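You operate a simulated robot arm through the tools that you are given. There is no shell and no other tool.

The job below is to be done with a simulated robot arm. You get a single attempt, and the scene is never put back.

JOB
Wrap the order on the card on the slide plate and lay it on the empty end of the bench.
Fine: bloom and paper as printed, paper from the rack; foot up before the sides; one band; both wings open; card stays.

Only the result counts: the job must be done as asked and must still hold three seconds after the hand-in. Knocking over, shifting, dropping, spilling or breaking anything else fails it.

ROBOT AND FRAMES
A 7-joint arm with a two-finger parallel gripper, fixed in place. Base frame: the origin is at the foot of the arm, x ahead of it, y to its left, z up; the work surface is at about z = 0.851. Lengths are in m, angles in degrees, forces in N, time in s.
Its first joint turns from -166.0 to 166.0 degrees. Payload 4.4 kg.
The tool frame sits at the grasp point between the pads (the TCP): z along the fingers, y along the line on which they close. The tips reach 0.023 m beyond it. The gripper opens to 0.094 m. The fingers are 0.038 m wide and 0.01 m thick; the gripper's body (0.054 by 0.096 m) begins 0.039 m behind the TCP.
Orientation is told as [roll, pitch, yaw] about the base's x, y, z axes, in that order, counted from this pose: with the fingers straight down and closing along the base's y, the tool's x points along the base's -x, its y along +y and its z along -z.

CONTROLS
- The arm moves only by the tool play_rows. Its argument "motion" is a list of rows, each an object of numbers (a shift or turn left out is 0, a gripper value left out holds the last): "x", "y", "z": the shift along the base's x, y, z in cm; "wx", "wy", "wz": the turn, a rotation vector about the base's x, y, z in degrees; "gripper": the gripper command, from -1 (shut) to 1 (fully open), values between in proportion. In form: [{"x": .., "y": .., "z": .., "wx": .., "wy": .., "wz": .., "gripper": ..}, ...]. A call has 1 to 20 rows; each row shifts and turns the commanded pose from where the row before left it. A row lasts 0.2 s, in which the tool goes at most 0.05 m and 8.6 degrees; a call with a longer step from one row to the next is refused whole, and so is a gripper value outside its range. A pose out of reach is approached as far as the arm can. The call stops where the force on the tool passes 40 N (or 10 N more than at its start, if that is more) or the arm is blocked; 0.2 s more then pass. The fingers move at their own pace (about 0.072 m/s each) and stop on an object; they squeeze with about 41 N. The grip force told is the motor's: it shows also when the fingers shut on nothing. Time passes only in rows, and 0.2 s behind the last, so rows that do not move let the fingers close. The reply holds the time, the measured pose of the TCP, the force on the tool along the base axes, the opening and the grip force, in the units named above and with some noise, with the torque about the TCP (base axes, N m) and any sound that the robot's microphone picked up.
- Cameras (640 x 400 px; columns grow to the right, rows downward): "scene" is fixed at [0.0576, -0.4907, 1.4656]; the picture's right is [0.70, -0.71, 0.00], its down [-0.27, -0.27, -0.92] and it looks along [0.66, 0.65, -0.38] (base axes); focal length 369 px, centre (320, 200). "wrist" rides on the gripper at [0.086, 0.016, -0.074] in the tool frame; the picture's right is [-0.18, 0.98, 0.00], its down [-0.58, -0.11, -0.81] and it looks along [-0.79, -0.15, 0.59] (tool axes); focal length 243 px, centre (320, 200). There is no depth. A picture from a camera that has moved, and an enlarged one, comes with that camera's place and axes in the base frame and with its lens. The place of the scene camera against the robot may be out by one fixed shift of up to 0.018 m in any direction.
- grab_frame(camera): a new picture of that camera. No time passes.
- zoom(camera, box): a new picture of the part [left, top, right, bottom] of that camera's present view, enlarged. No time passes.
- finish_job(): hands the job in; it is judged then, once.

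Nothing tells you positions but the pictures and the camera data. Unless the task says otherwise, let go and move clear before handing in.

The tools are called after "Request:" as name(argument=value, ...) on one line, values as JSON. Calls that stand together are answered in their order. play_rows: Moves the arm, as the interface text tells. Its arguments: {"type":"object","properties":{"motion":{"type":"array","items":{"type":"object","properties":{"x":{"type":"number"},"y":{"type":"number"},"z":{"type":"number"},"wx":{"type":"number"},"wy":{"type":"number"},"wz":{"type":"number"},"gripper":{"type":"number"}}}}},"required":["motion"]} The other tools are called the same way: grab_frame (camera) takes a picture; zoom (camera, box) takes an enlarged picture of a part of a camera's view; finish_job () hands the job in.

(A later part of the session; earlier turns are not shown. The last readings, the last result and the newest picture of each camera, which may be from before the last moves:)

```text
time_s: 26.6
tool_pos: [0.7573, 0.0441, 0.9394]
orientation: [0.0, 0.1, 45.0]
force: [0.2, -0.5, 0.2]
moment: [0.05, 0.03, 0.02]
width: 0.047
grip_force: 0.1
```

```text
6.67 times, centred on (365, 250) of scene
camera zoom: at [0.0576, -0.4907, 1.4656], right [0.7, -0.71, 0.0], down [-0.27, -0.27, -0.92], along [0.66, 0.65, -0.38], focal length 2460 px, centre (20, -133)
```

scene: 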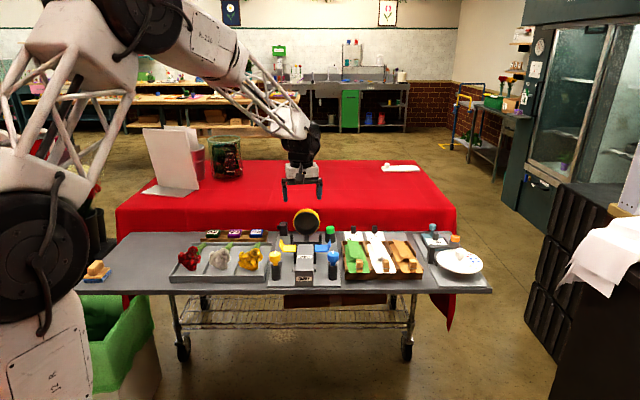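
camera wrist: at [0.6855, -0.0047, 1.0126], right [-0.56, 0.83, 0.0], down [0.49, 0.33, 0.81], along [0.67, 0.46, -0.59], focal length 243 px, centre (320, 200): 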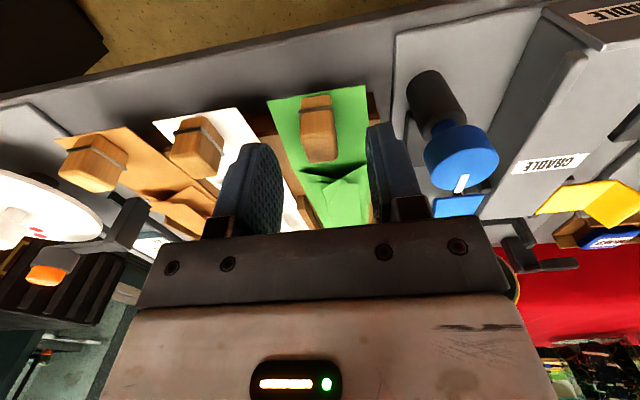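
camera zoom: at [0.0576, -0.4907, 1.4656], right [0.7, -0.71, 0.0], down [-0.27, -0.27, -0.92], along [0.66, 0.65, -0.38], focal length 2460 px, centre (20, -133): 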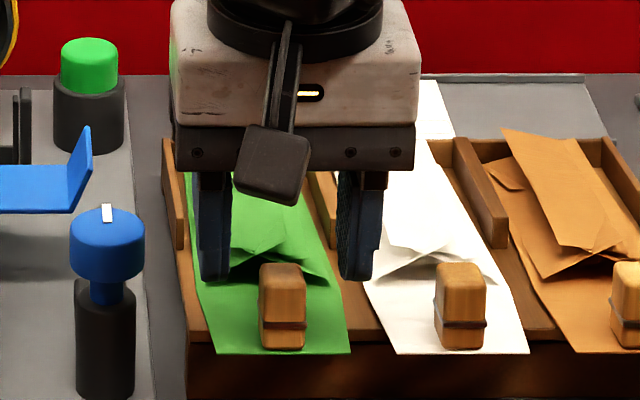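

The fingers straddle the block well. I'll lower about 2 cm and close.

Request:
play_rows(motion=[{"z": -1}, {"z": -1.1}, {"gripper": -1}, {}, {}, {}])

Request:
grab_frame(camera="wrist")

Request:
zoom(camera="scene", box=[330, 220, 400, 280])

```text
time_s: 28.0
tool_pos: [0.7582, 0.0442, 0.9165]
orientation: [0.0, 0.0, 45.0]
force: [1.3, 0.0, 2.2]
moment: [0.04, -0.17, -0.09]
width: 0.0169
grip_force: 40.8
```

```text
taken
camera wrist: at [0.6851, -0.0049, 0.9925], right [-0.56, 0.83, 0.0], down [0.49, 0.33, 0.81], along [0.67, 0.46, -0.59], focal length 243 px, centre (320, 200)
```

wrist: 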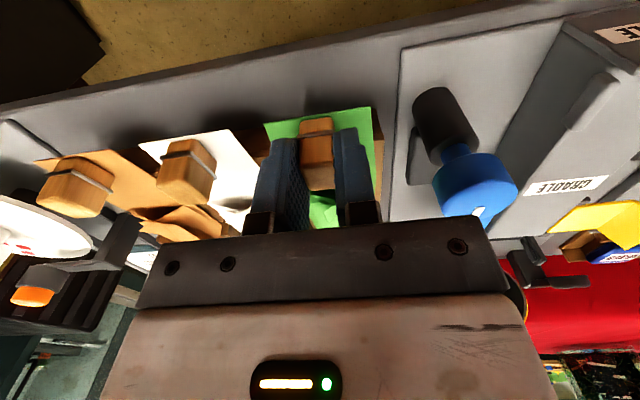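

```text
6.67 times, centred on (365, 250) of scene
camera zoom: at [0.0576, -0.4907, 1.4656], right [0.7, -0.71, 0.0], down [-0.27, -0.27, -0.92], along [0.66, 0.65, -0.38], focal length 2460 px, centre (20, -133)
```

zoom: 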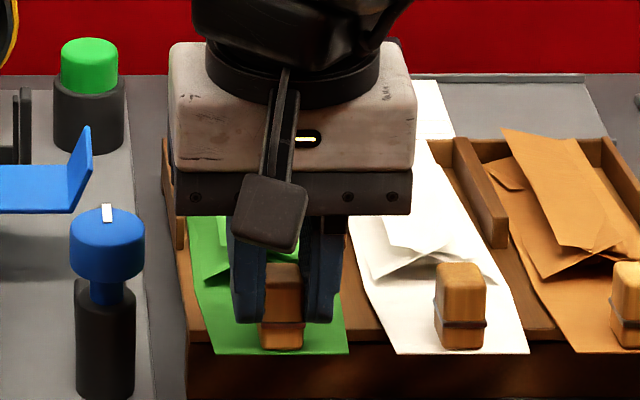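

The block is gripped at 1.7 cm. I'll lift straight up and check that the paper comes along cleanly.

Request:
play_rows(motion=[{"z": 0.5}, {"z": 1.5}, {"z": 2}, {"z": 2}, {"z": 2}])

Request:
grab_frame(camera="wrist")

Request:
zoom(camera="scene", box=[300, 180, 420, 290])

```text
time_s: 29.2
tool_pos: [0.7576, 0.0465, 0.9967]
orientation: [-0.1, 0.0, 45.0]
force: [-0.4, 0.7, 0.1]
moment: [-0.04, 0.0, 0.01]
width: 0.0
grip_force: 40.9
```

```text
taken
camera wrist: at [0.6855, -0.0043, 1.0712], right [-0.56, 0.83, 0.0], down [0.49, 0.33, 0.81], along [0.67, 0.46, -0.59], focal length 243 px, centre (320, 200)
```

wrist: 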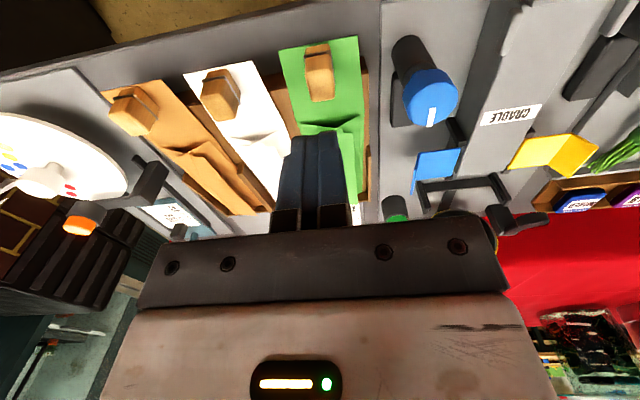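

```text
3.64 times, centred on (360, 235) of scene
camera zoom: at [0.0576, -0.4907, 1.4656], right [0.7, -0.71, 0.0], down [-0.27, -0.27, -0.92], along [0.66, 0.65, -0.38], focal length 1342 px, centre (174, 73)
```

zoom: 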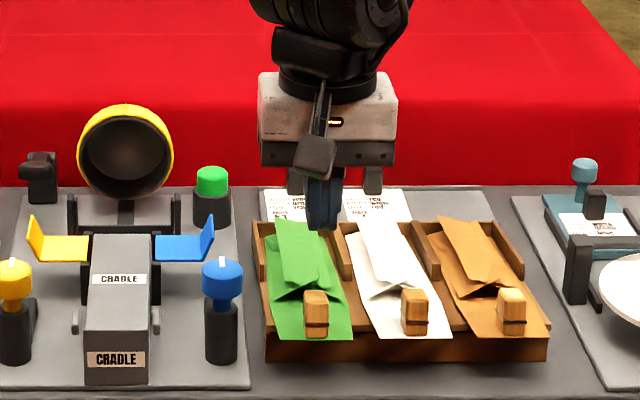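

The grip slid off the block, and the paper stayed in the rack undisturbed. I'll take a deeper hold, going down gently until the tips nearly touch the paper.

Request:
play_rows(motion=[{"gripper": -0.1}, {"z": -3}, {"z": -3}, {"z": -2}, {"z": -0.3}, {"z": -0.3}])

Request:
zoom(camera="wrist", box=[240, 80, 400, 230])

Request:
zoom(camera="scene", box=[340, 240, 380, 275])

```text
time_s: 30.6
tool_pos: [0.7575, 0.0444, 0.9127]
orientation: [-0.1, 0.0, 45.0]
force: [0.3, -0.2, 0.5]
moment: [0.0, 0.03, -0.01]
width: 0.0423
grip_force: 0.2
```

```text
2.67 times, centred on (320, 155) of wrist
camera zoom: at [0.6846, -0.0045, 0.9866], right [-0.56, 0.83, 0.0], down [0.49, 0.33, 0.81], along [0.67, 0.46, -0.59], focal length 647 px, centre (320, 320)
```

zoom: 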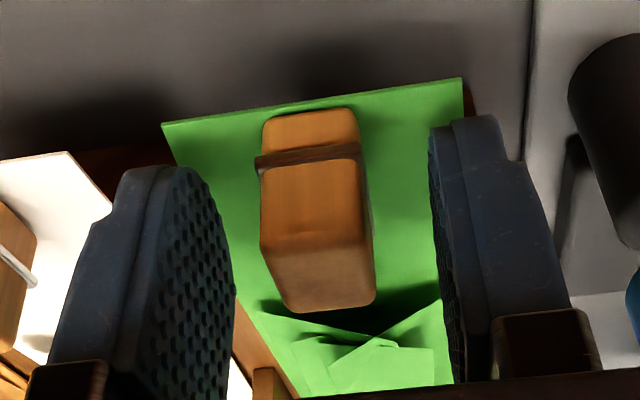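

```text
11.43 times, centred on (360, 258) of scene
camera zoom: at [0.0576, -0.4907, 1.4656], right [0.7, -0.71, 0.0], down [-0.27, -0.27, -0.92], along [0.66, 0.65, -0.38], focal length 4216 px, centre (-137, -457)
```

zoom: 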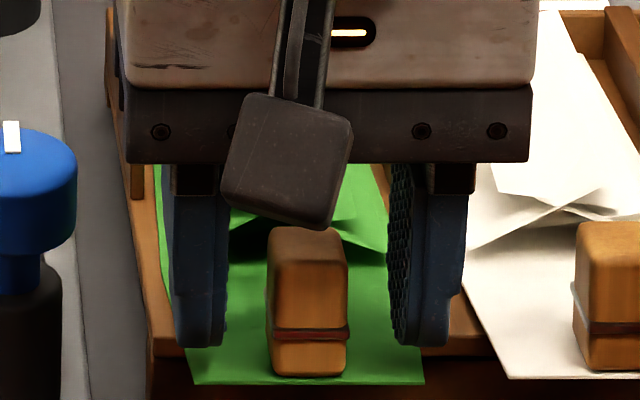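

Now I can see the block is taller, with its foot near z≈0.87–0.88, so the first hold only caught its rounded top. I'll shift slightly back, go about 1 cm deeper in small steps, and close.

Request:
play_rows(motion=[{"x": 0.4, "y": 0.4}, {"z": -0.4}, {"z": -0.3}, {"z": -0.3}])

Request:
zoom(camera="scene", box=[340, 240, 380, 275])

Request:
zoom(camera="wrist", box=[240, 80, 400, 230])

```text
time_s: 31.6
tool_pos: [0.761, 0.0486, 0.9035]
orientation: [-0.1, -0.2, 44.9]
force: [-4.3, -2.3, 18.7]
moment: [0.04, 0.07, 0.03]
width: 0.0426
grip_force: 0.1
```

```text
11.43 times, centred on (360, 258) of scene
camera zoom: at [0.0576, -0.4907, 1.4656], right [0.7, -0.71, 0.0], down [-0.27, -0.27, -0.92], along [0.66, 0.65, -0.38], focal length 4216 px, centre (-137, -457)
```

zoom: 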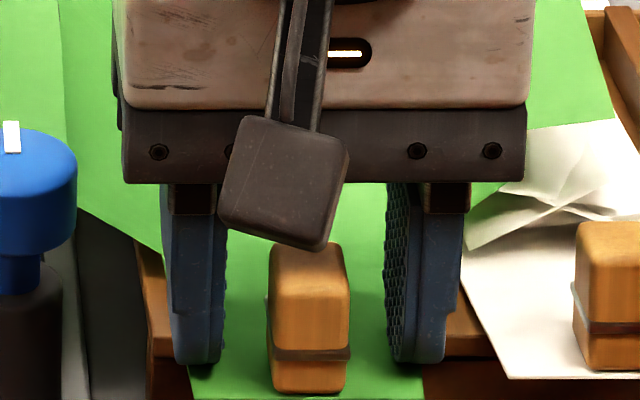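

```text
2.67 times, centred on (320, 155) of wrist
camera zoom: at [0.6889, -0.0005, 0.9776], right [-0.56, 0.83, 0.0], down [0.49, 0.33, 0.81], along [0.67, 0.46, -0.59], focal length 647 px, centre (320, 320)
```

zoom: 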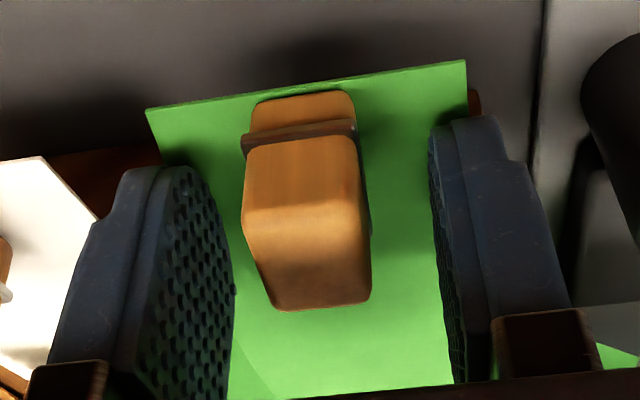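

The tips are touching with 19 N, and the paper seems to have opened out. I'll back off slightly and look at the whole scene.

Request:
play_rows(motion=[{"z": 0.3}])

Request:
zoom(camera="scene", box=[250, 180, 450, 300])

Request:
grab_frame(camera="wrist")

```text
time_s: 32.0
tool_pos: [0.7615, 0.0489, 0.9043]
orientation: [0.0, 0.1, 45.1]
force: [-0.2, 0.9, 0.1]
moment: [0.01, -0.04, 0.01]
width: 0.042
grip_force: 0.1
```

```text
3.20 times, centred on (350, 240) of scene
camera zoom: at [0.0576, -0.4907, 1.4656], right [0.7, -0.71, 0.0], down [-0.27, -0.27, -0.92], along [0.66, 0.65, -0.38], focal length 1181 px, centre (224, 72)
```

zoom: 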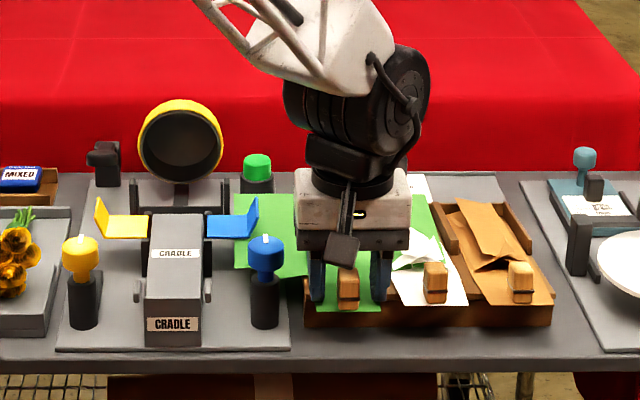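

```text
taken
camera wrist: at [0.6885, -0.0006, 0.9785], right [-0.56, 0.83, 0.0], down [0.49, 0.33, 0.81], along [0.66, 0.46, -0.59], focal length 243 px, centre (320, 200)
```

wrist: 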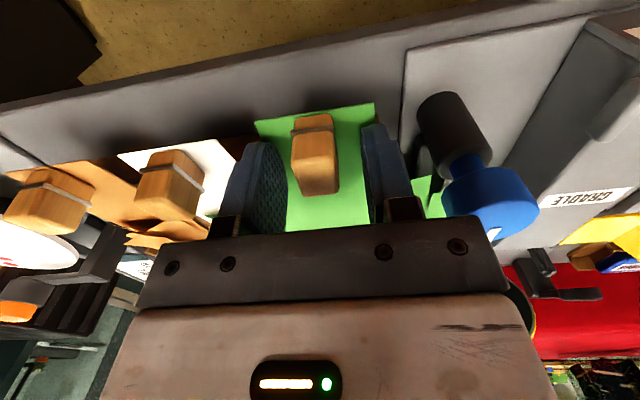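

The paper has opened into its full cross shape, with the side flaps spread, and the fingers still straddle the block. Now I'll close deep on the block and lift a little to check the hold.

Request:
play_rows(motion=[{"gripper": -1}, {}, {}, {}, {"z": 0.3}, {"z": 0.3}])

Request:
zoom(camera="scene", box=[290, 190, 430, 290])

Request:
zoom(camera="wrist", box=[240, 80, 400, 230])

```text
time_s: 33.4
tool_pos: [0.7621, 0.049, 0.9105]
orientation: [0.0, 0.0, 45.0]
force: [0.3, 0.2, -0.9]
moment: [-0.02, 0.01, 0.03]
width: 0.017
grip_force: 41.2
```

```text
4.00 times, centred on (360, 240) of scene
camera zoom: at [0.0576, -0.4907, 1.4656], right [0.7, -0.71, 0.0], down [-0.27, -0.27, -0.92], along [0.66, 0.65, -0.38], focal length 1476 px, centre (160, 40)
```

zoom: 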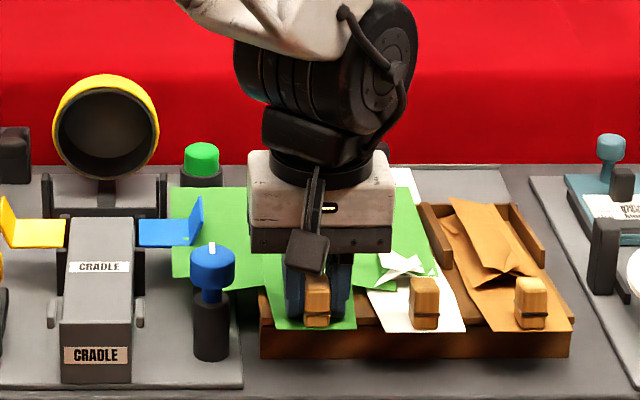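

```text
2.67 times, centred on (320, 155) of wrist
camera zoom: at [0.6894, 0.0004, 0.9853], right [-0.56, 0.83, 0.0], down [0.49, 0.33, 0.81], along [0.67, 0.46, -0.59], focal length 647 px, centre (320, 320)
```

zoom: 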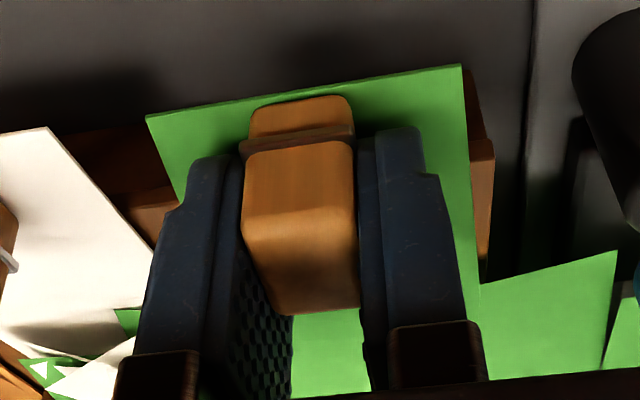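

The paper rises with the grip. Its left flap sits close under the blue wing's outer edge, so I'll ease it slightly right while lifting, then go up.

Request:
play_rows(motion=[{"x": 0.45, "y": -0.45, "z": 0.2}, {"x": 0.45, "y": -0.45, "z": 0.3}, {"z": 1}, {"z": 2}, {"z": 3}, {"z": 3}])

Request:
grab_frame(camera="scene")

Request:
grab_frame(camera="wrist")

Request:
zoom(camera="scene", box=[250, 180, 450, 300])

```text
time_s: 34.8
tool_pos: [0.7722, 0.0418, 1.0061]
orientation: [0.1, 0.1, 45.0]
force: [-0.3, -0.5, 0.2]
moment: [-0.02, 0.01, 0.01]
width: 0.0169
grip_force: 41.1
```

```text
taken
```

scene: 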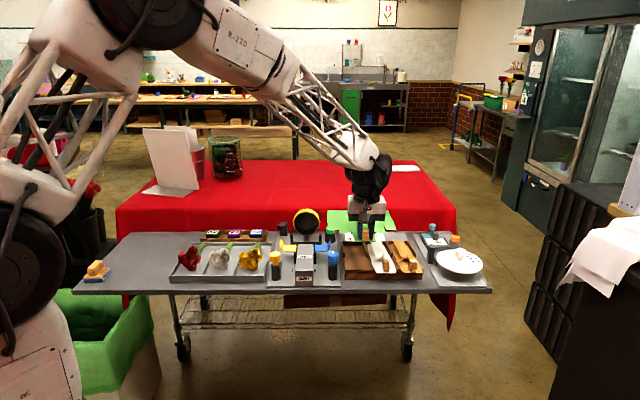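

```text
taken
camera wrist: at [0.6994, -0.0083, 1.0814], right [-0.56, 0.83, 0.0], down [0.49, 0.33, 0.81], along [0.66, 0.46, -0.59], focal length 243 px, centre (320, 200)
```

wrist: 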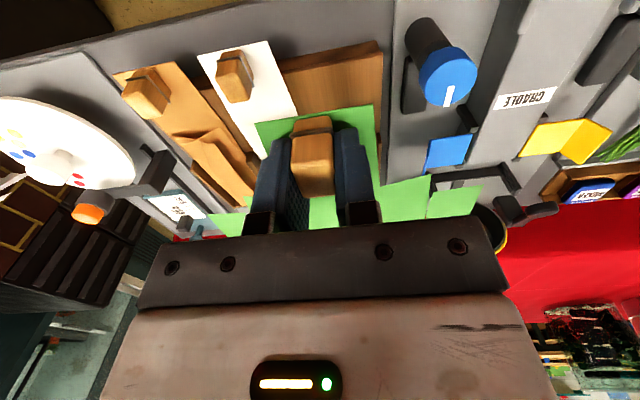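

```text
3.20 times, centred on (350, 240) of scene
camera zoom: at [0.0576, -0.4907, 1.4656], right [0.7, -0.71, 0.0], down [-0.27, -0.27, -0.92], along [0.66, 0.65, -0.38], focal length 1181 px, centre (224, 72)
```

zoom: 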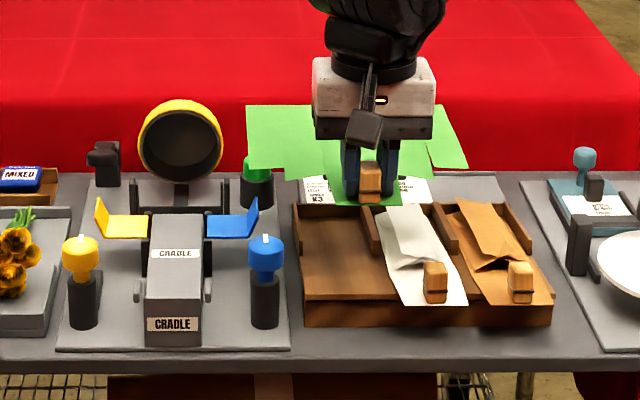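

The paper is held flat and opened, and clear of everything. I'll zoom in to read its exact outline so I can line up its body, side flaps and foot with the cradle.

Request:
zoom(camera="scene", box=[322, 205, 402, 255])

Request:
zoom(camera="wrist", box=[200, 90, 520, 260])

```text
8.00 times, centred on (362, 230) of scene
camera zoom: at [0.0576, -0.4907, 1.4656], right [0.7, -0.71, 0.0], down [-0.27, -0.27, -0.92], along [0.66, 0.65, -0.38], focal length 2952 px, centre (-16, -40)
```

zoom: 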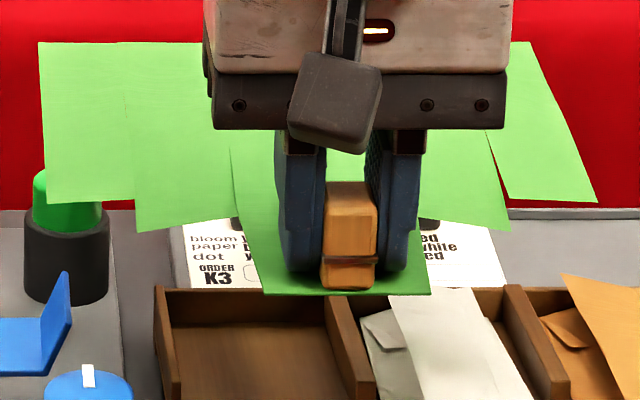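

```text
2.00 times, centred on (360, 175) of wrist
camera zoom: at [0.6994, -0.0083, 1.0814], right [-0.56, 0.83, 0.0], down [0.49, 0.33, 0.81], along [0.66, 0.46, -0.59], focal length 485 px, centre (240, 250)
```

zoom: 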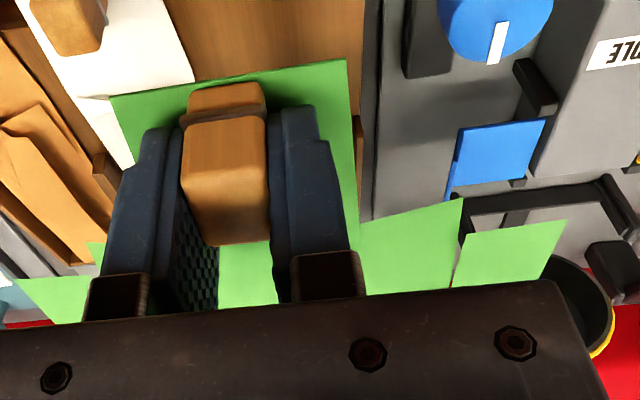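

The flaps (centre strip ±3 cm, inner flaps to 6.6 cm, outer to 10 cm) match the cradle, wing plates and wing flanges. Target tool position is s≈0.349, d≈0.580. I'll carry it over at a safe height and check before lowering.

Request:
play_rows(motion=[{"z": 2.5}, {"x": -2, "y": 2.1}, {"x": -2, "y": 2.1}, {"x": -2, "y": 2.1}, {"x": -2, "y": 2.1}, {"x": -2, "y": 2.1}, {"x": -1.56, "y": 1.63}, {}])

Request:
zoom(camera="scene", box=[240, 190, 370, 290])

Request:
grab_frame(camera="wrist")

```text
time_s: 36.6
tool_pos: [0.6553, 0.1612, 1.0309]
orientation: [0.1, 0.0, 45.0]
force: [0.3, -0.1, 0.3]
moment: [-0.01, -0.01, 0.0]
width: 0.017
grip_force: 41.1
```

```text
4.00 times, centred on (305, 240) of scene
camera zoom: at [0.0576, -0.4907, 1.4656], right [0.7, -0.71, 0.0], down [-0.27, -0.27, -0.92], along [0.66, 0.65, -0.38], focal length 1476 px, centre (380, 40)
```

zoom: 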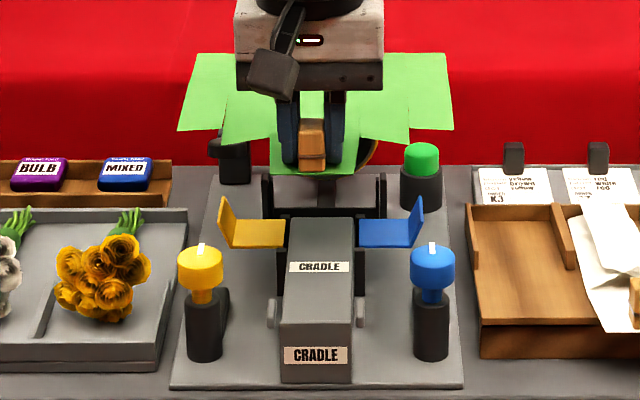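

```text
taken
camera wrist: at [0.583, 0.1123, 1.1047], right [-0.56, 0.83, 0.0], down [0.49, 0.33, 0.81], along [0.67, 0.46, -0.59], focal length 243 px, centre (320, 200)
```

wrist: 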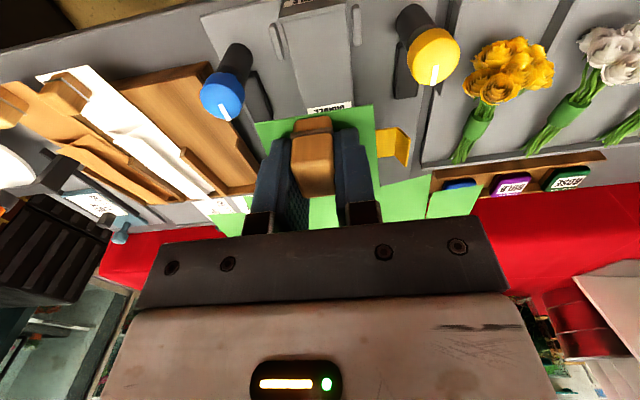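

It's centred over the cradle. I'll lower in steps and finish gently until contact.

Request:
play_rows(motion=[{"x": 0.2, "y": 0.2, "z": -3}, {"z": -3}, {"z": -2.5}, {"z": -0.8}])

Request:
zoom(camera="scene", box=[240, 190, 370, 290])

Request:
grab_frame(camera="wrist")

```text
time_s: 37.6
tool_pos: [0.6582, 0.1633, 0.9375]
orientation: [0.0, 0.1, 45.0]
force: [0.0, -0.2, 0.1]
moment: [0.0, 0.03, 0.01]
width: 0.017
grip_force: 40.9
```

```text
4.00 times, centred on (305, 240) of scene
camera zoom: at [0.0576, -0.4907, 1.4656], right [0.7, -0.71, 0.0], down [-0.27, -0.27, -0.92], along [0.66, 0.65, -0.38], focal length 1476 px, centre (380, 40)
```

zoom: 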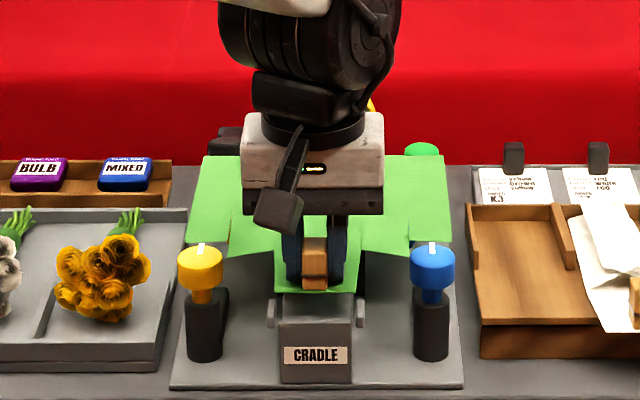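

```text
taken
camera wrist: at [0.5852, 0.1137, 1.0117], right [-0.56, 0.83, 0.0], down [0.49, 0.33, 0.81], along [0.67, 0.46, -0.59], focal length 243 px, centre (320, 200)
```

wrist: 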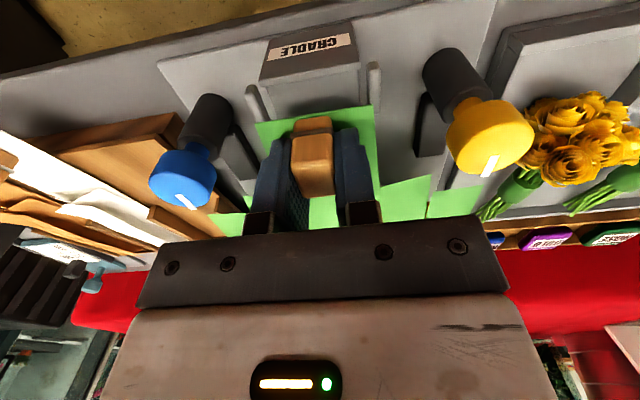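

Aligned well. The flaps pass just behind the knobs, and I'll do the final lowering with small steps.

Request:
play_rows(motion=[{"z": -0.6}, {"z": -0.4}, {"z": -0.3}])

Request:
zoom(camera="scene", box=[240, 190, 370, 290])

```text
time_s: 38.4
tool_pos: [0.6578, 0.1636, 0.923]
orientation: [-0.1, 0.0, 44.9]
force: [-0.6, -0.6, 0.1]
moment: [-0.02, 0.03, -0.03]
width: 0.0171
grip_force: 40.9
```

```text
4.00 times, centred on (305, 240) of scene
camera zoom: at [0.0576, -0.4907, 1.4656], right [0.7, -0.71, 0.0], down [-0.27, -0.27, -0.92], along [0.66, 0.65, -0.38], focal length 1476 px, centre (380, 40)
```

zoom: 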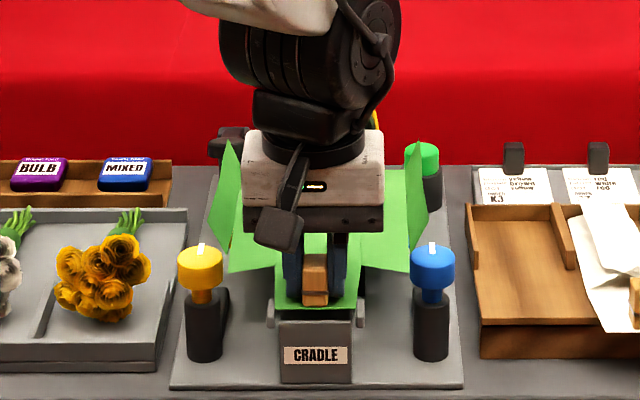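

The outer flaps have bent up along the wing flanges, as they should. I'll lower the last few mm to contact.

Request:
play_rows(motion=[{"z": -0.2}, {"z": -0.2}])

Request:
zoom(camera="scene", box=[260, 215, 350, 285])

```text
time_s: 39.0
tool_pos: [0.6564, 0.1627, 0.9199]
orientation: [0.0, 0.0, 45.0]
force: [-0.2, 0.0, -0.7]
moment: [-0.05, 0.0, -0.01]
width: 0.0169
grip_force: 40.6
```

```text
5.71 times, centred on (305, 250) of scene
camera zoom: at [0.0576, -0.4907, 1.4656], right [0.7, -0.71, 0.0], down [-0.27, -0.27, -0.92], along [0.66, 0.65, -0.38], focal length 2108 px, centre (406, -86)
```

zoom: 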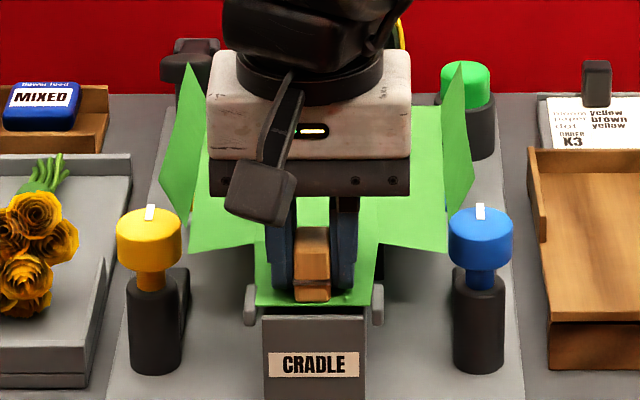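

Request:
play_rows(motion=[{"z": -0.2}, {"z": -0.2}])

```text
time_s: 39.6
tool_pos: [0.6575, 0.162, 0.9174]
orientation: [0.0, -0.1, 45.0]
force: [-0.5, 0.1, -0.6]
moment: [-0.01, 0.0, 0.0]
width: 0.017
grip_force: 41.3
```

The tool is at the expected seating height, so I'll open the fingers a little, pause, and lift away.

Request:
play_rows(motion=[{"gripper": -0.3}, {}, {}, {"z": 2}, {"z": 4}, {"z": 4}, {"z": 3}])

Request:
zoom(camera="scene", box=[260, 195, 350, 285])

Request:
grab_frame(camera="wrist")

```text
time_s: 41.2
tool_pos: [0.657, 0.164, 1.047]
orientation: [0.0, 0.0, 45.0]
force: [-0.7, 0.3, -0.4]
moment: [-0.01, 0.0, 0.0]
width: 0.0329
grip_force: 0.2
```

```text
4.44 times, centred on (305, 240) of scene
camera zoom: at [0.0576, -0.4907, 1.4656], right [0.7, -0.71, 0.0], down [-0.27, -0.27, -0.92], along [0.66, 0.65, -0.38], focal length 1640 px, centre (387, 22)
```

zoom: 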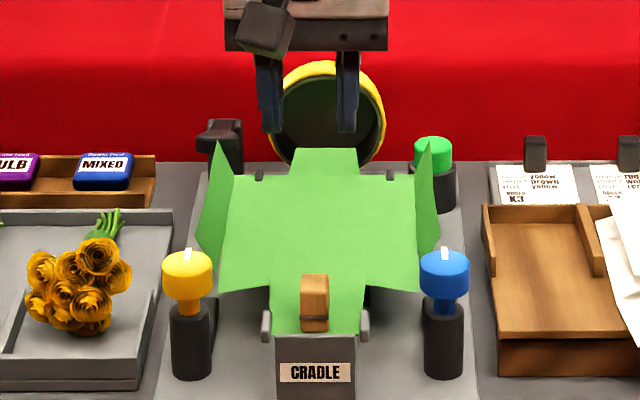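

```text
taken
camera wrist: at [0.5847, 0.1155, 1.1207], right [-0.56, 0.83, 0.0], down [0.49, 0.33, 0.81], along [0.67, 0.46, -0.59], focal length 243 px, centre (320, 200)
```

wrist: 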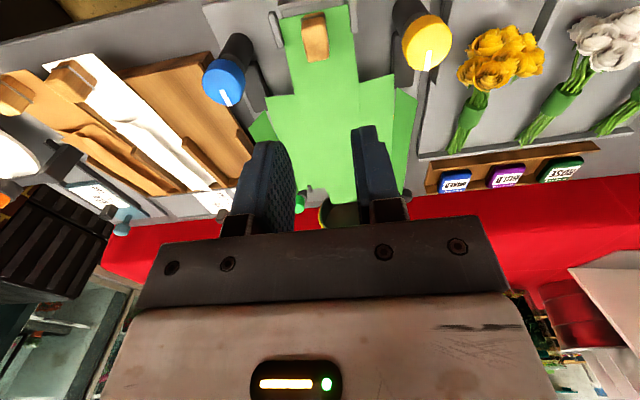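

The paper lies squarely on the cradle, with its foot over the gate and its sides on the wings. Next is the white bouquet: I'll move over it and look for its stem sleeve.

Request:
play_rows(motion=[{"z": 2, "gripper": 1}, {"x": -2.3, "y": 2.8}, {"x": -2.3, "y": 2.8}, {"x": -2.3, "y": 2.8}, {"x": -2.3, "y": 2.8}, {"x": -2, "y": 2.8}])

Request:
grab_frame(camera="wrist")

Request:
zoom(camera="wrist", box=[230, 30, 410, 210])

Request:
zoom(camera="scene", box=[180, 215, 290, 285])

```text
time_s: 42.6
tool_pos: [0.5468, 0.305, 1.0656]
orientation: [0.0, 0.0, 45.0]
force: [0.2, -0.5, 0.3]
moment: [0.0, 0.01, 0.02]
width: 0.094
grip_force: 0.0
```

```text
taken
camera wrist: at [0.4738, 0.2555, 1.1416], right [-0.56, 0.83, 0.0], down [0.49, 0.33, 0.81], along [0.67, 0.46, -0.59], focal length 243 px, centre (320, 200)
```

wrist: 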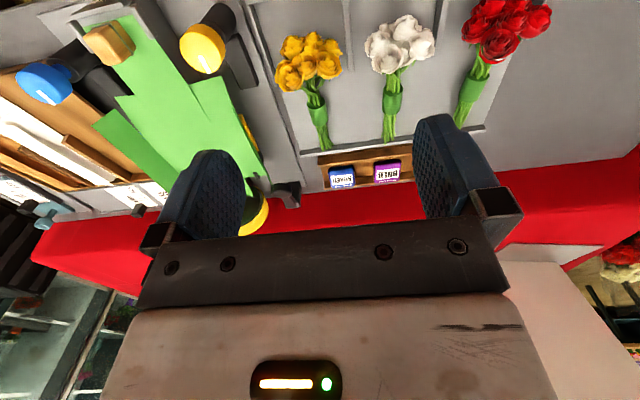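

```text
2.22 times, centred on (320, 120) of wrist
camera zoom: at [0.4738, 0.2555, 1.1416], right [-0.56, 0.83, 0.0], down [0.49, 0.33, 0.81], along [0.67, 0.46, -0.59], focal length 539 px, centre (320, 378)
```

zoom: 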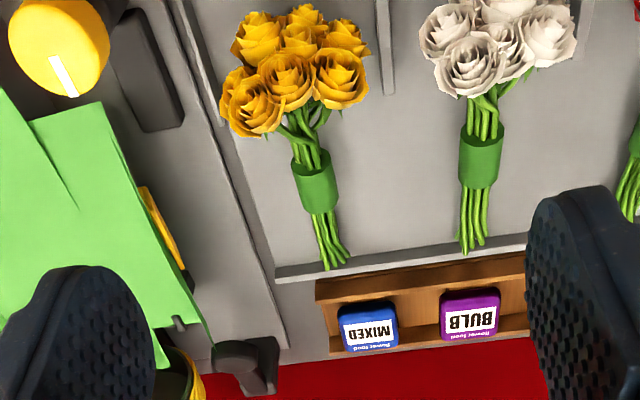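

```text
5.71 times, centred on (235, 250) of scene
camera zoom: at [0.0576, -0.4907, 1.4656], right [0.7, -0.71, 0.0], down [-0.27, -0.27, -0.92], along [0.66, 0.65, -0.38], focal length 2108 px, centre (806, -86)
```

zoom: 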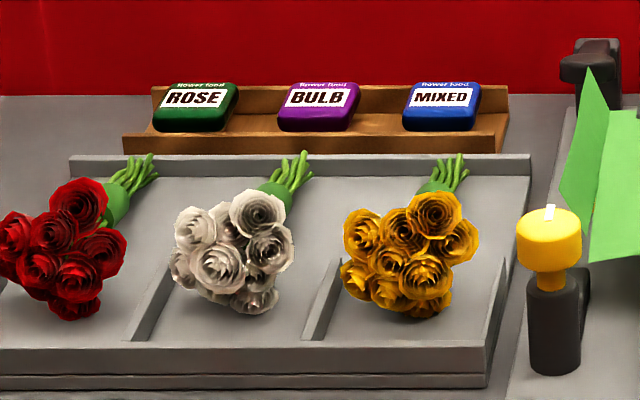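

The white bouquet lies along the bench depth, with its sleeve centred near s≈0.100, d≈0.691, z≈0.877. I'll move above it with a half-open grip and verify.

Request:
play_rows(motion=[{"x": 0.3, "y": 3, "gripper": 0.05}, {"x": 0.3, "y": 3}, {"x": 0.3, "y": 3}, {"x": 0.34, "y": 2.3}, {"z": -4}, {"z": -4}])

Request:
grab_frame(camera="wrist")

Request:
zoom(camera="scene", box=[170, 190, 290, 285])

```text
time_s: 44.0
tool_pos: [0.5568, 0.4166, 0.9867]
orientation: [0.0, -0.1, 45.0]
force: [0.9, 0.7, 0.0]
moment: [0.03, -0.03, -0.02]
width: 0.0492
grip_force: 0.0
```

```text
taken
camera wrist: at [0.4843, 0.3671, 1.0614], right [-0.56, 0.83, 0.0], down [0.49, 0.33, 0.81], along [0.67, 0.46, -0.59], focal length 243 px, centre (320, 200)
```

wrist: 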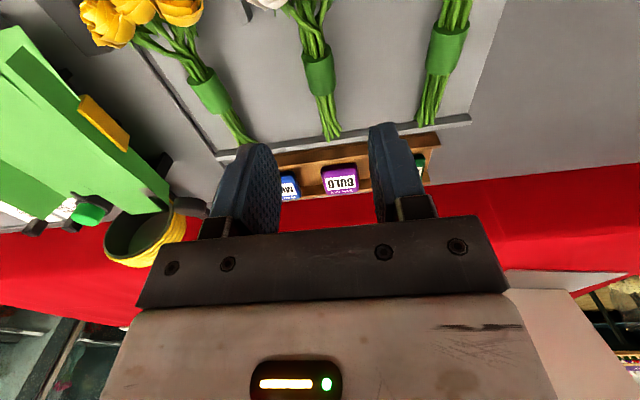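

```text
4.21 times, centred on (230, 238) of scene
camera zoom: at [0.0576, -0.4907, 1.4656], right [0.7, -0.71, 0.0], down [-0.27, -0.27, -0.92], along [0.66, 0.65, -0.38], focal length 1553 px, centre (699, 42)
```

zoom: 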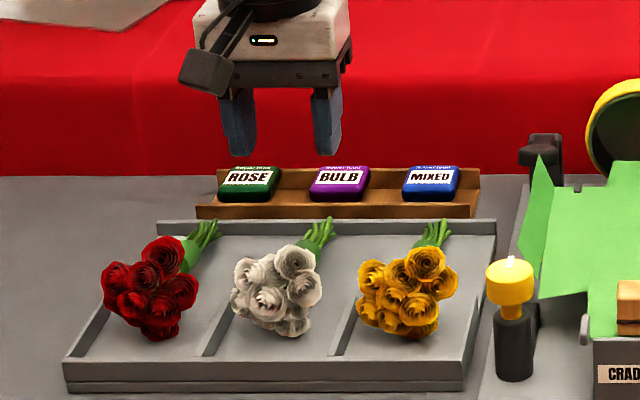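

Confirmed: the sleeve is directly below. I'll descend and close on it.

Request:
play_rows(motion=[{"x": 0.2, "y": 0.1, "z": -4}, {"z": -3}, {"z": -1.5}, {"z": -0.6}, {"z": -0.4}])

Request:
grab_frame(camera="wrist")

Request:
zoom(camera="scene", box=[190, 215, 270, 285])

```text
time_s: 45.2
tool_pos: [0.5608, 0.4173, 0.8903]
orientation: [0.0, 0.0, 45.0]
force: [0.3, 1.1, -0.1]
moment: [-0.04, -0.01, 0.02]
width: 0.0495
grip_force: 0.1
```

```text
taken
camera wrist: at [0.4879, 0.3676, 0.9661], right [-0.56, 0.83, 0.0], down [0.49, 0.33, 0.81], along [0.67, 0.46, -0.59], focal length 243 px, centre (320, 200)
```

wrist: 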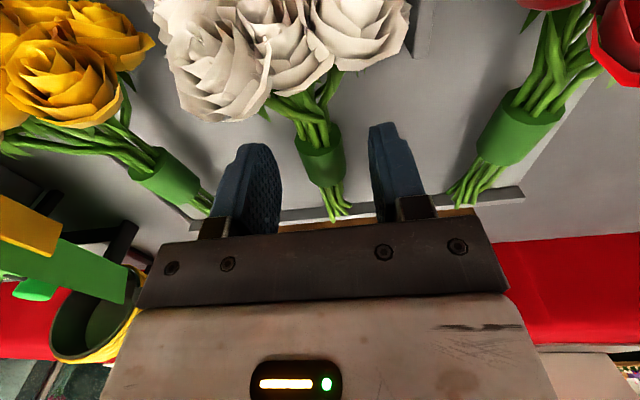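

```text
5.71 times, centred on (230, 250) of scene
camera zoom: at [0.0576, -0.4907, 1.4656], right [0.7, -0.71, 0.0], down [-0.27, -0.27, -0.92], along [0.66, 0.65, -0.38], focal length 2108 px, centre (834, -86)
```

zoom: 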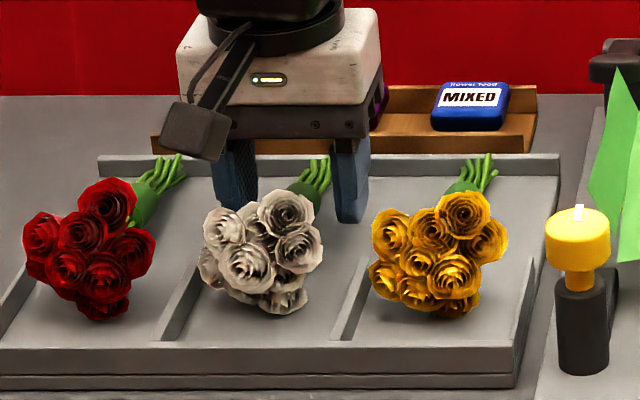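

Request:
play_rows(motion=[{"z": -0.3}, {"z": -0.2}, {"gripper": -1}, {}, {}, {}])

Request:
grab_frame(camera="wrist")

```text
time_s: 46.6
tool_pos: [0.5603, 0.4169, 0.8866]
orientation: [0.0, -0.1, 45.0]
force: [-1.1, 0.3, 0.9]
moment: [0.02, -0.05, -0.04]
width: 0.0209
grip_force: 41.3
```

```text
taken
camera wrist: at [0.4876, 0.3678, 0.9613], right [-0.56, 0.83, 0.0], down [0.49, 0.33, 0.81], along [0.67, 0.46, -0.59], focal length 243 px, centre (320, 200)
```

wrist: 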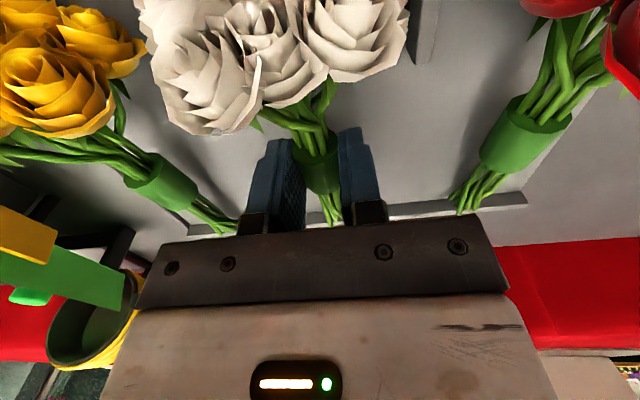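

Gripped at 2.1 cm. I'll lift slowly and check the hold.

Request:
play_rows(motion=[{"z": 0.5}, {"z": 1}, {"z": 2}, {"z": 3}, {"z": 4}, {"z": 3}])

Request:
zoom(camera="scene", box=[170, 180, 290, 285])

Request:
grab_frame(camera="wrist")

```text
time_s: 48.0
tool_pos: [0.5608, 0.4177, 1.021]
orientation: [0.0, 0.0, 45.0]
force: [0.5, 0.7, -1.3]
moment: [0.03, -0.01, -0.03]
width: 0.0206
grip_force: 40.7
```

```text
3.81 times, centred on (230, 232) of scene
camera zoom: at [0.0576, -0.4907, 1.4656], right [0.7, -0.71, 0.0], down [-0.27, -0.27, -0.92], along [0.66, 0.65, -0.38], focal length 1406 px, centre (663, 76)
```

zoom: 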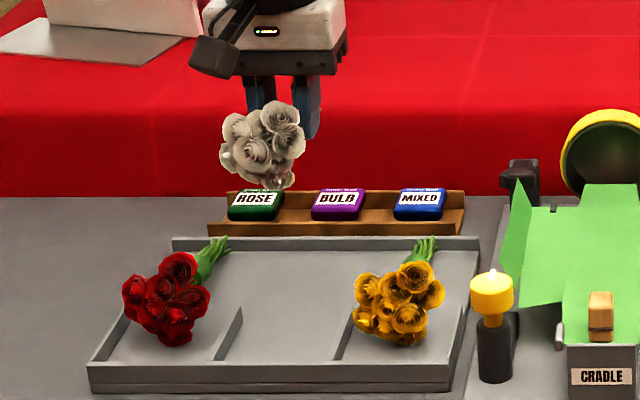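

```text
taken
camera wrist: at [0.4875, 0.3688, 1.0948], right [-0.56, 0.83, 0.0], down [0.49, 0.33, 0.81], along [0.66, 0.46, -0.59], focal length 243 px, centre (320, 200)
```

wrist: 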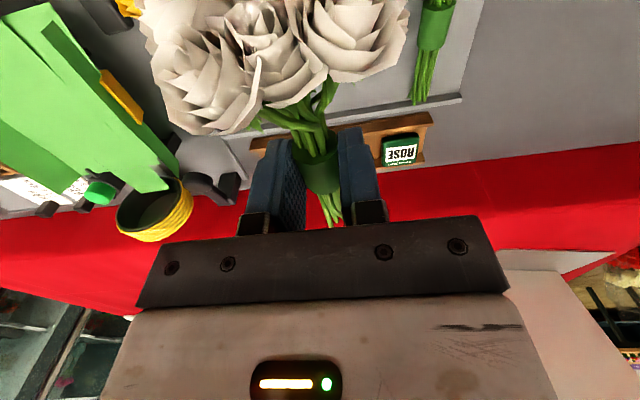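

The bouquet is held firmly. I'll carry it across to above the cradle, at s≈0.3495, d≈0.688.

Request:
play_rows(motion=[{"z": 2}, {"x": 2.16, "y": -2.23}, {"x": 2.16, "y": -2.23}, {"x": 2.16, "y": -2.23}, {"x": 2.16, "y": -2.23}, {"x": 2.16, "y": -2.23}, {"x": 2.16, "y": -2.23}, {"x": 2.16, "y": -2.23}, {"x": 2.16, "y": -2.22}, {}])

Request:
grab_frame(camera="wrist")

Request:
zoom(camera="scene", box=[250, 180, 360, 285])

```text
time_s: 50.2
tool_pos: [0.7339, 0.2394, 1.0407]
orientation: [0.1, 0.0, 45.0]
force: [0.5, -0.6, -0.9]
moment: [0.01, -0.04, -0.01]
width: 0.0206
grip_force: 40.5
```

```text
taken
camera wrist: at [0.6608, 0.1901, 1.1165], right [-0.56, 0.83, 0.0], down [0.49, 0.33, 0.81], along [0.67, 0.46, -0.59], focal length 243 px, centre (320, 200)
```

wrist: 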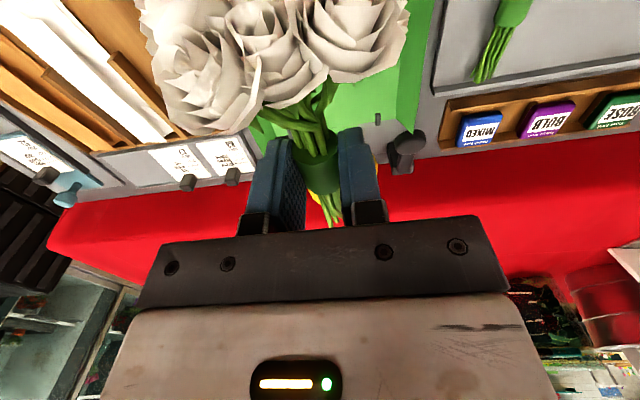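

```text
3.81 times, centred on (305, 232) of scene
camera zoom: at [0.0576, -0.4907, 1.4656], right [0.7, -0.71, 0.0], down [-0.27, -0.27, -0.92], along [0.66, 0.65, -0.38], focal length 1406 px, centre (377, 76)
```

zoom: 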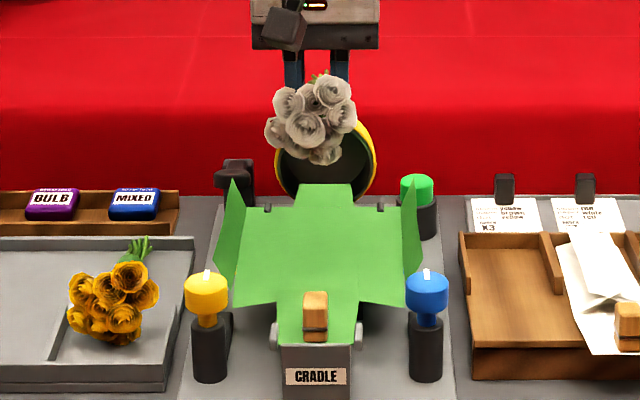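

It's above the cradle. I'll shift 5 mm forward, so the stem ends stay just inside the foot crease, and lower.

Request:
play_rows(motion=[{"x": -0.35, "y": -0.35, "z": -3}, {"z": -3}, {"z": -2.5}, {"z": -1.5}])

Request:
grab_frame(camera="wrist")

Request:
zoom(camera="scene", box=[260, 200, 350, 285])

```text
time_s: 51.2
tool_pos: [0.7306, 0.2343, 0.9404]
orientation: [0.0, 0.0, 44.9]
force: [0.1, 0.9, -0.9]
moment: [0.04, -0.05, 0.0]
width: 0.0209
grip_force: 41.0
```

```text
taken
camera wrist: at [0.6571, 0.1854, 1.0153], right [-0.56, 0.83, 0.0], down [0.49, 0.33, 0.81], along [0.67, 0.46, -0.59], focal length 243 px, centre (320, 200)
```

wrist: 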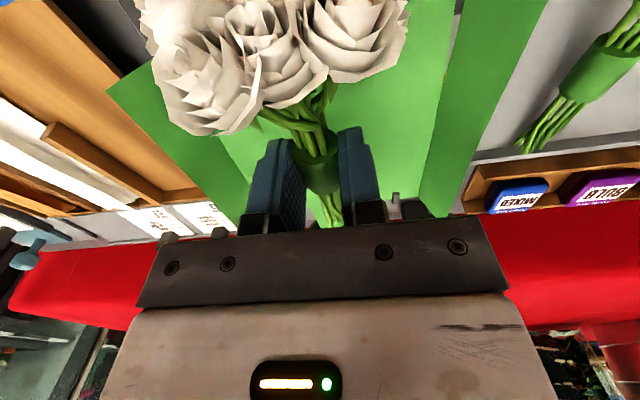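

```text
4.71 times, centred on (305, 242) of scene
camera zoom: at [0.0576, -0.4907, 1.4656], right [0.7, -0.71, 0.0], down [-0.27, -0.27, -0.92], along [0.66, 0.65, -0.38], focal length 1736 px, centre (391, 0)
```

zoom: 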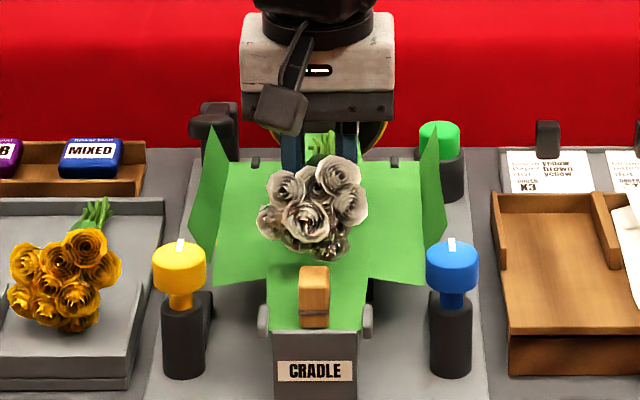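

Request:
play_rows(motion=[{"z": -0.5}, {"z": -0.4}, {"z": -0.3}, {"z": -0.2}])

Request:
zoom(camera="scene", box=[270, 215, 340, 275])

```text
time_s: 52.2
tool_pos: [0.729, 0.2354, 0.9279]
orientation: [0.0, 0.0, 44.9]
force: [-1.6, -3.0, 8.5]
moment: [-0.41, 0.26, -0.01]
width: 0.0206
grip_force: 40.8
```

```text
6.67 times, centred on (305, 245) of scene
camera zoom: at [0.0576, -0.4907, 1.4656], right [0.7, -0.71, 0.0], down [-0.27, -0.27, -0.92], along [0.66, 0.65, -0.38], focal length 2460 px, centre (420, -100)
```

zoom: 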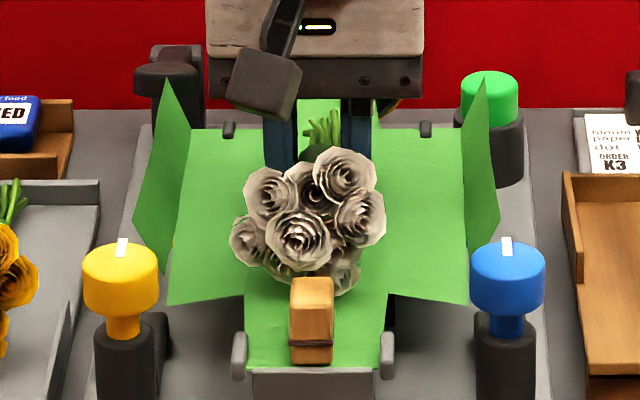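

It's in contact. I'll open just enough to let go, then rise straight up.

Request:
play_rows(motion=[{"z": 0.1}, {"gripper": -0.4}, {"gripper": -0.25}, {}, {}, {"z": 2}, {"z": 3}, {"z": 4}, {"z": 4}])

Request:
zoom(camera="scene", box=[260, 200, 350, 285])

Request:
grab_frame(camera="wrist")

```text
time_s: 54.2
tool_pos: [0.7276, 0.2358, 1.0578]
orientation: [-0.1, 0.1, 45.1]
force: [-0.5, -0.7, -0.5]
moment: [0.03, -0.04, 0.03]
width: 0.0353
grip_force: 0.0
```

```text
4.71 times, centred on (305, 242) of scene
camera zoom: at [0.0576, -0.4907, 1.4656], right [0.7, -0.71, 0.0], down [-0.27, -0.27, -0.92], along [0.66, 0.65, -0.38], focal length 1736 px, centre (391, 0)
```

zoom: 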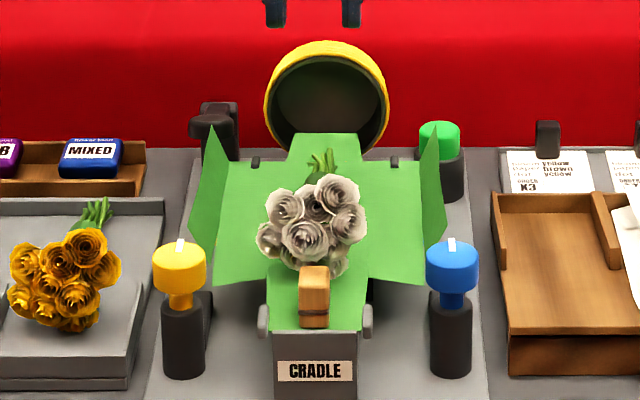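

```text
taken
camera wrist: at [0.6559, 0.1872, 1.1327], right [-0.56, 0.83, 0.0], down [0.49, 0.33, 0.81], along [0.66, 0.46, -0.59], focal length 243 px, centre (320, 200)
```

wrist: 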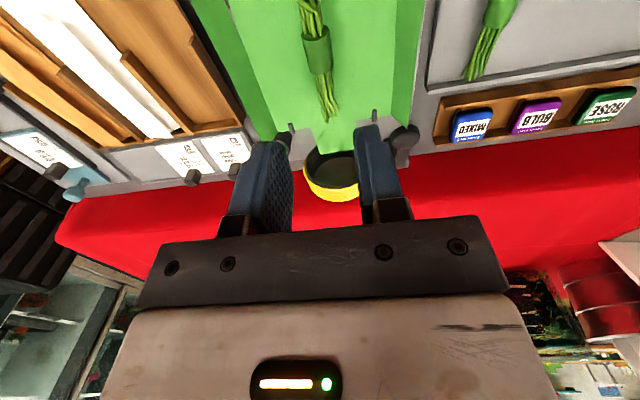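

The bouquet lies on the paper with its stems inside the foot crease. Now foot first: I'll hover over the green button with the fingers shut, turned so the hand stays clear of the tube.

Request:
play_rows(motion=[{"z": 1, "wz": 7.5, "gripper": -1}, {"x": 1.3, "y": 0.3, "wz": 7.5}, {"x": 1.3, "y": 0.3, "wz": 7.5}, {"x": 1.3, "y": 0.3, "wz": 7.5}, {"x": 1.3, "y": 0.3, "wz": 7.5}, {"x": 1.3, "y": 0.3, "wz": 7.5}, {"x": 1.3, "y": 0.3, "wz": 7.5}, {"x": 1.3, "y": 0.3, "wz": 7.5}, {"x": 1.3, "y": 0.3, "wz": 7.5}, {"x": 1.3, "y": 0.3, "wz": 7.5}, {"x": 1.3, "y": 0.3, "wz": 7.5}, {"x": 2.1, "y": 0.2, "wz": 7.5}, {}])

Request:
grab_frame(camera="wrist")

Request:
zoom(camera="scene", box=[270, 180, 370, 260])

```text
time_s: 57.0
tool_pos: [0.8806, 0.2691, 1.0683]
orientation: [0.0, -0.1, 135.1]
force: [0.6, 0.4, -0.8]
moment: [-0.02, 0.0, -0.01]
width: 0.0002
grip_force: 40.8
```

```text
taken
camera wrist: at [0.9298, 0.1969, 1.1426], right [-0.82, -0.57, 0.0], down [-0.33, 0.49, 0.81], along [-0.46, 0.66, -0.59], focal length 243 px, centre (320, 200)
```

wrist: 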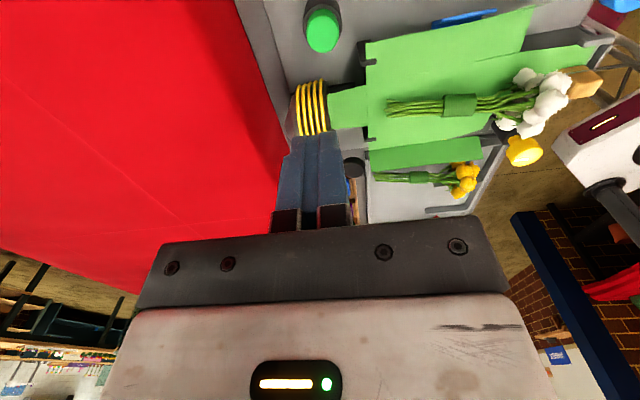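

```text
5.00 times, centred on (320, 220) of scene
camera zoom: at [0.0576, -0.4907, 1.4656], right [0.7, -0.71, 0.0], down [-0.27, -0.27, -0.92], along [0.66, 0.65, -0.38], focal length 1845 px, centre (320, 100)
```

zoom: 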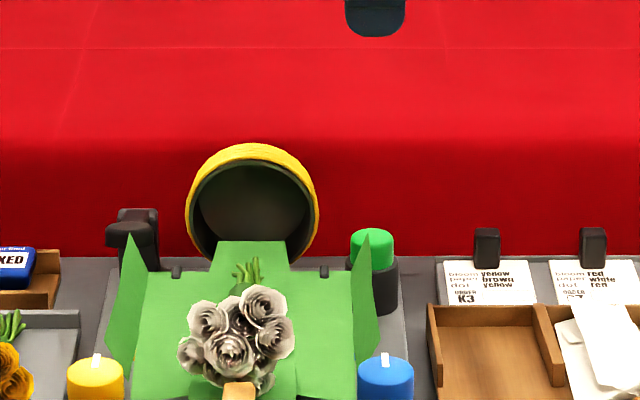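

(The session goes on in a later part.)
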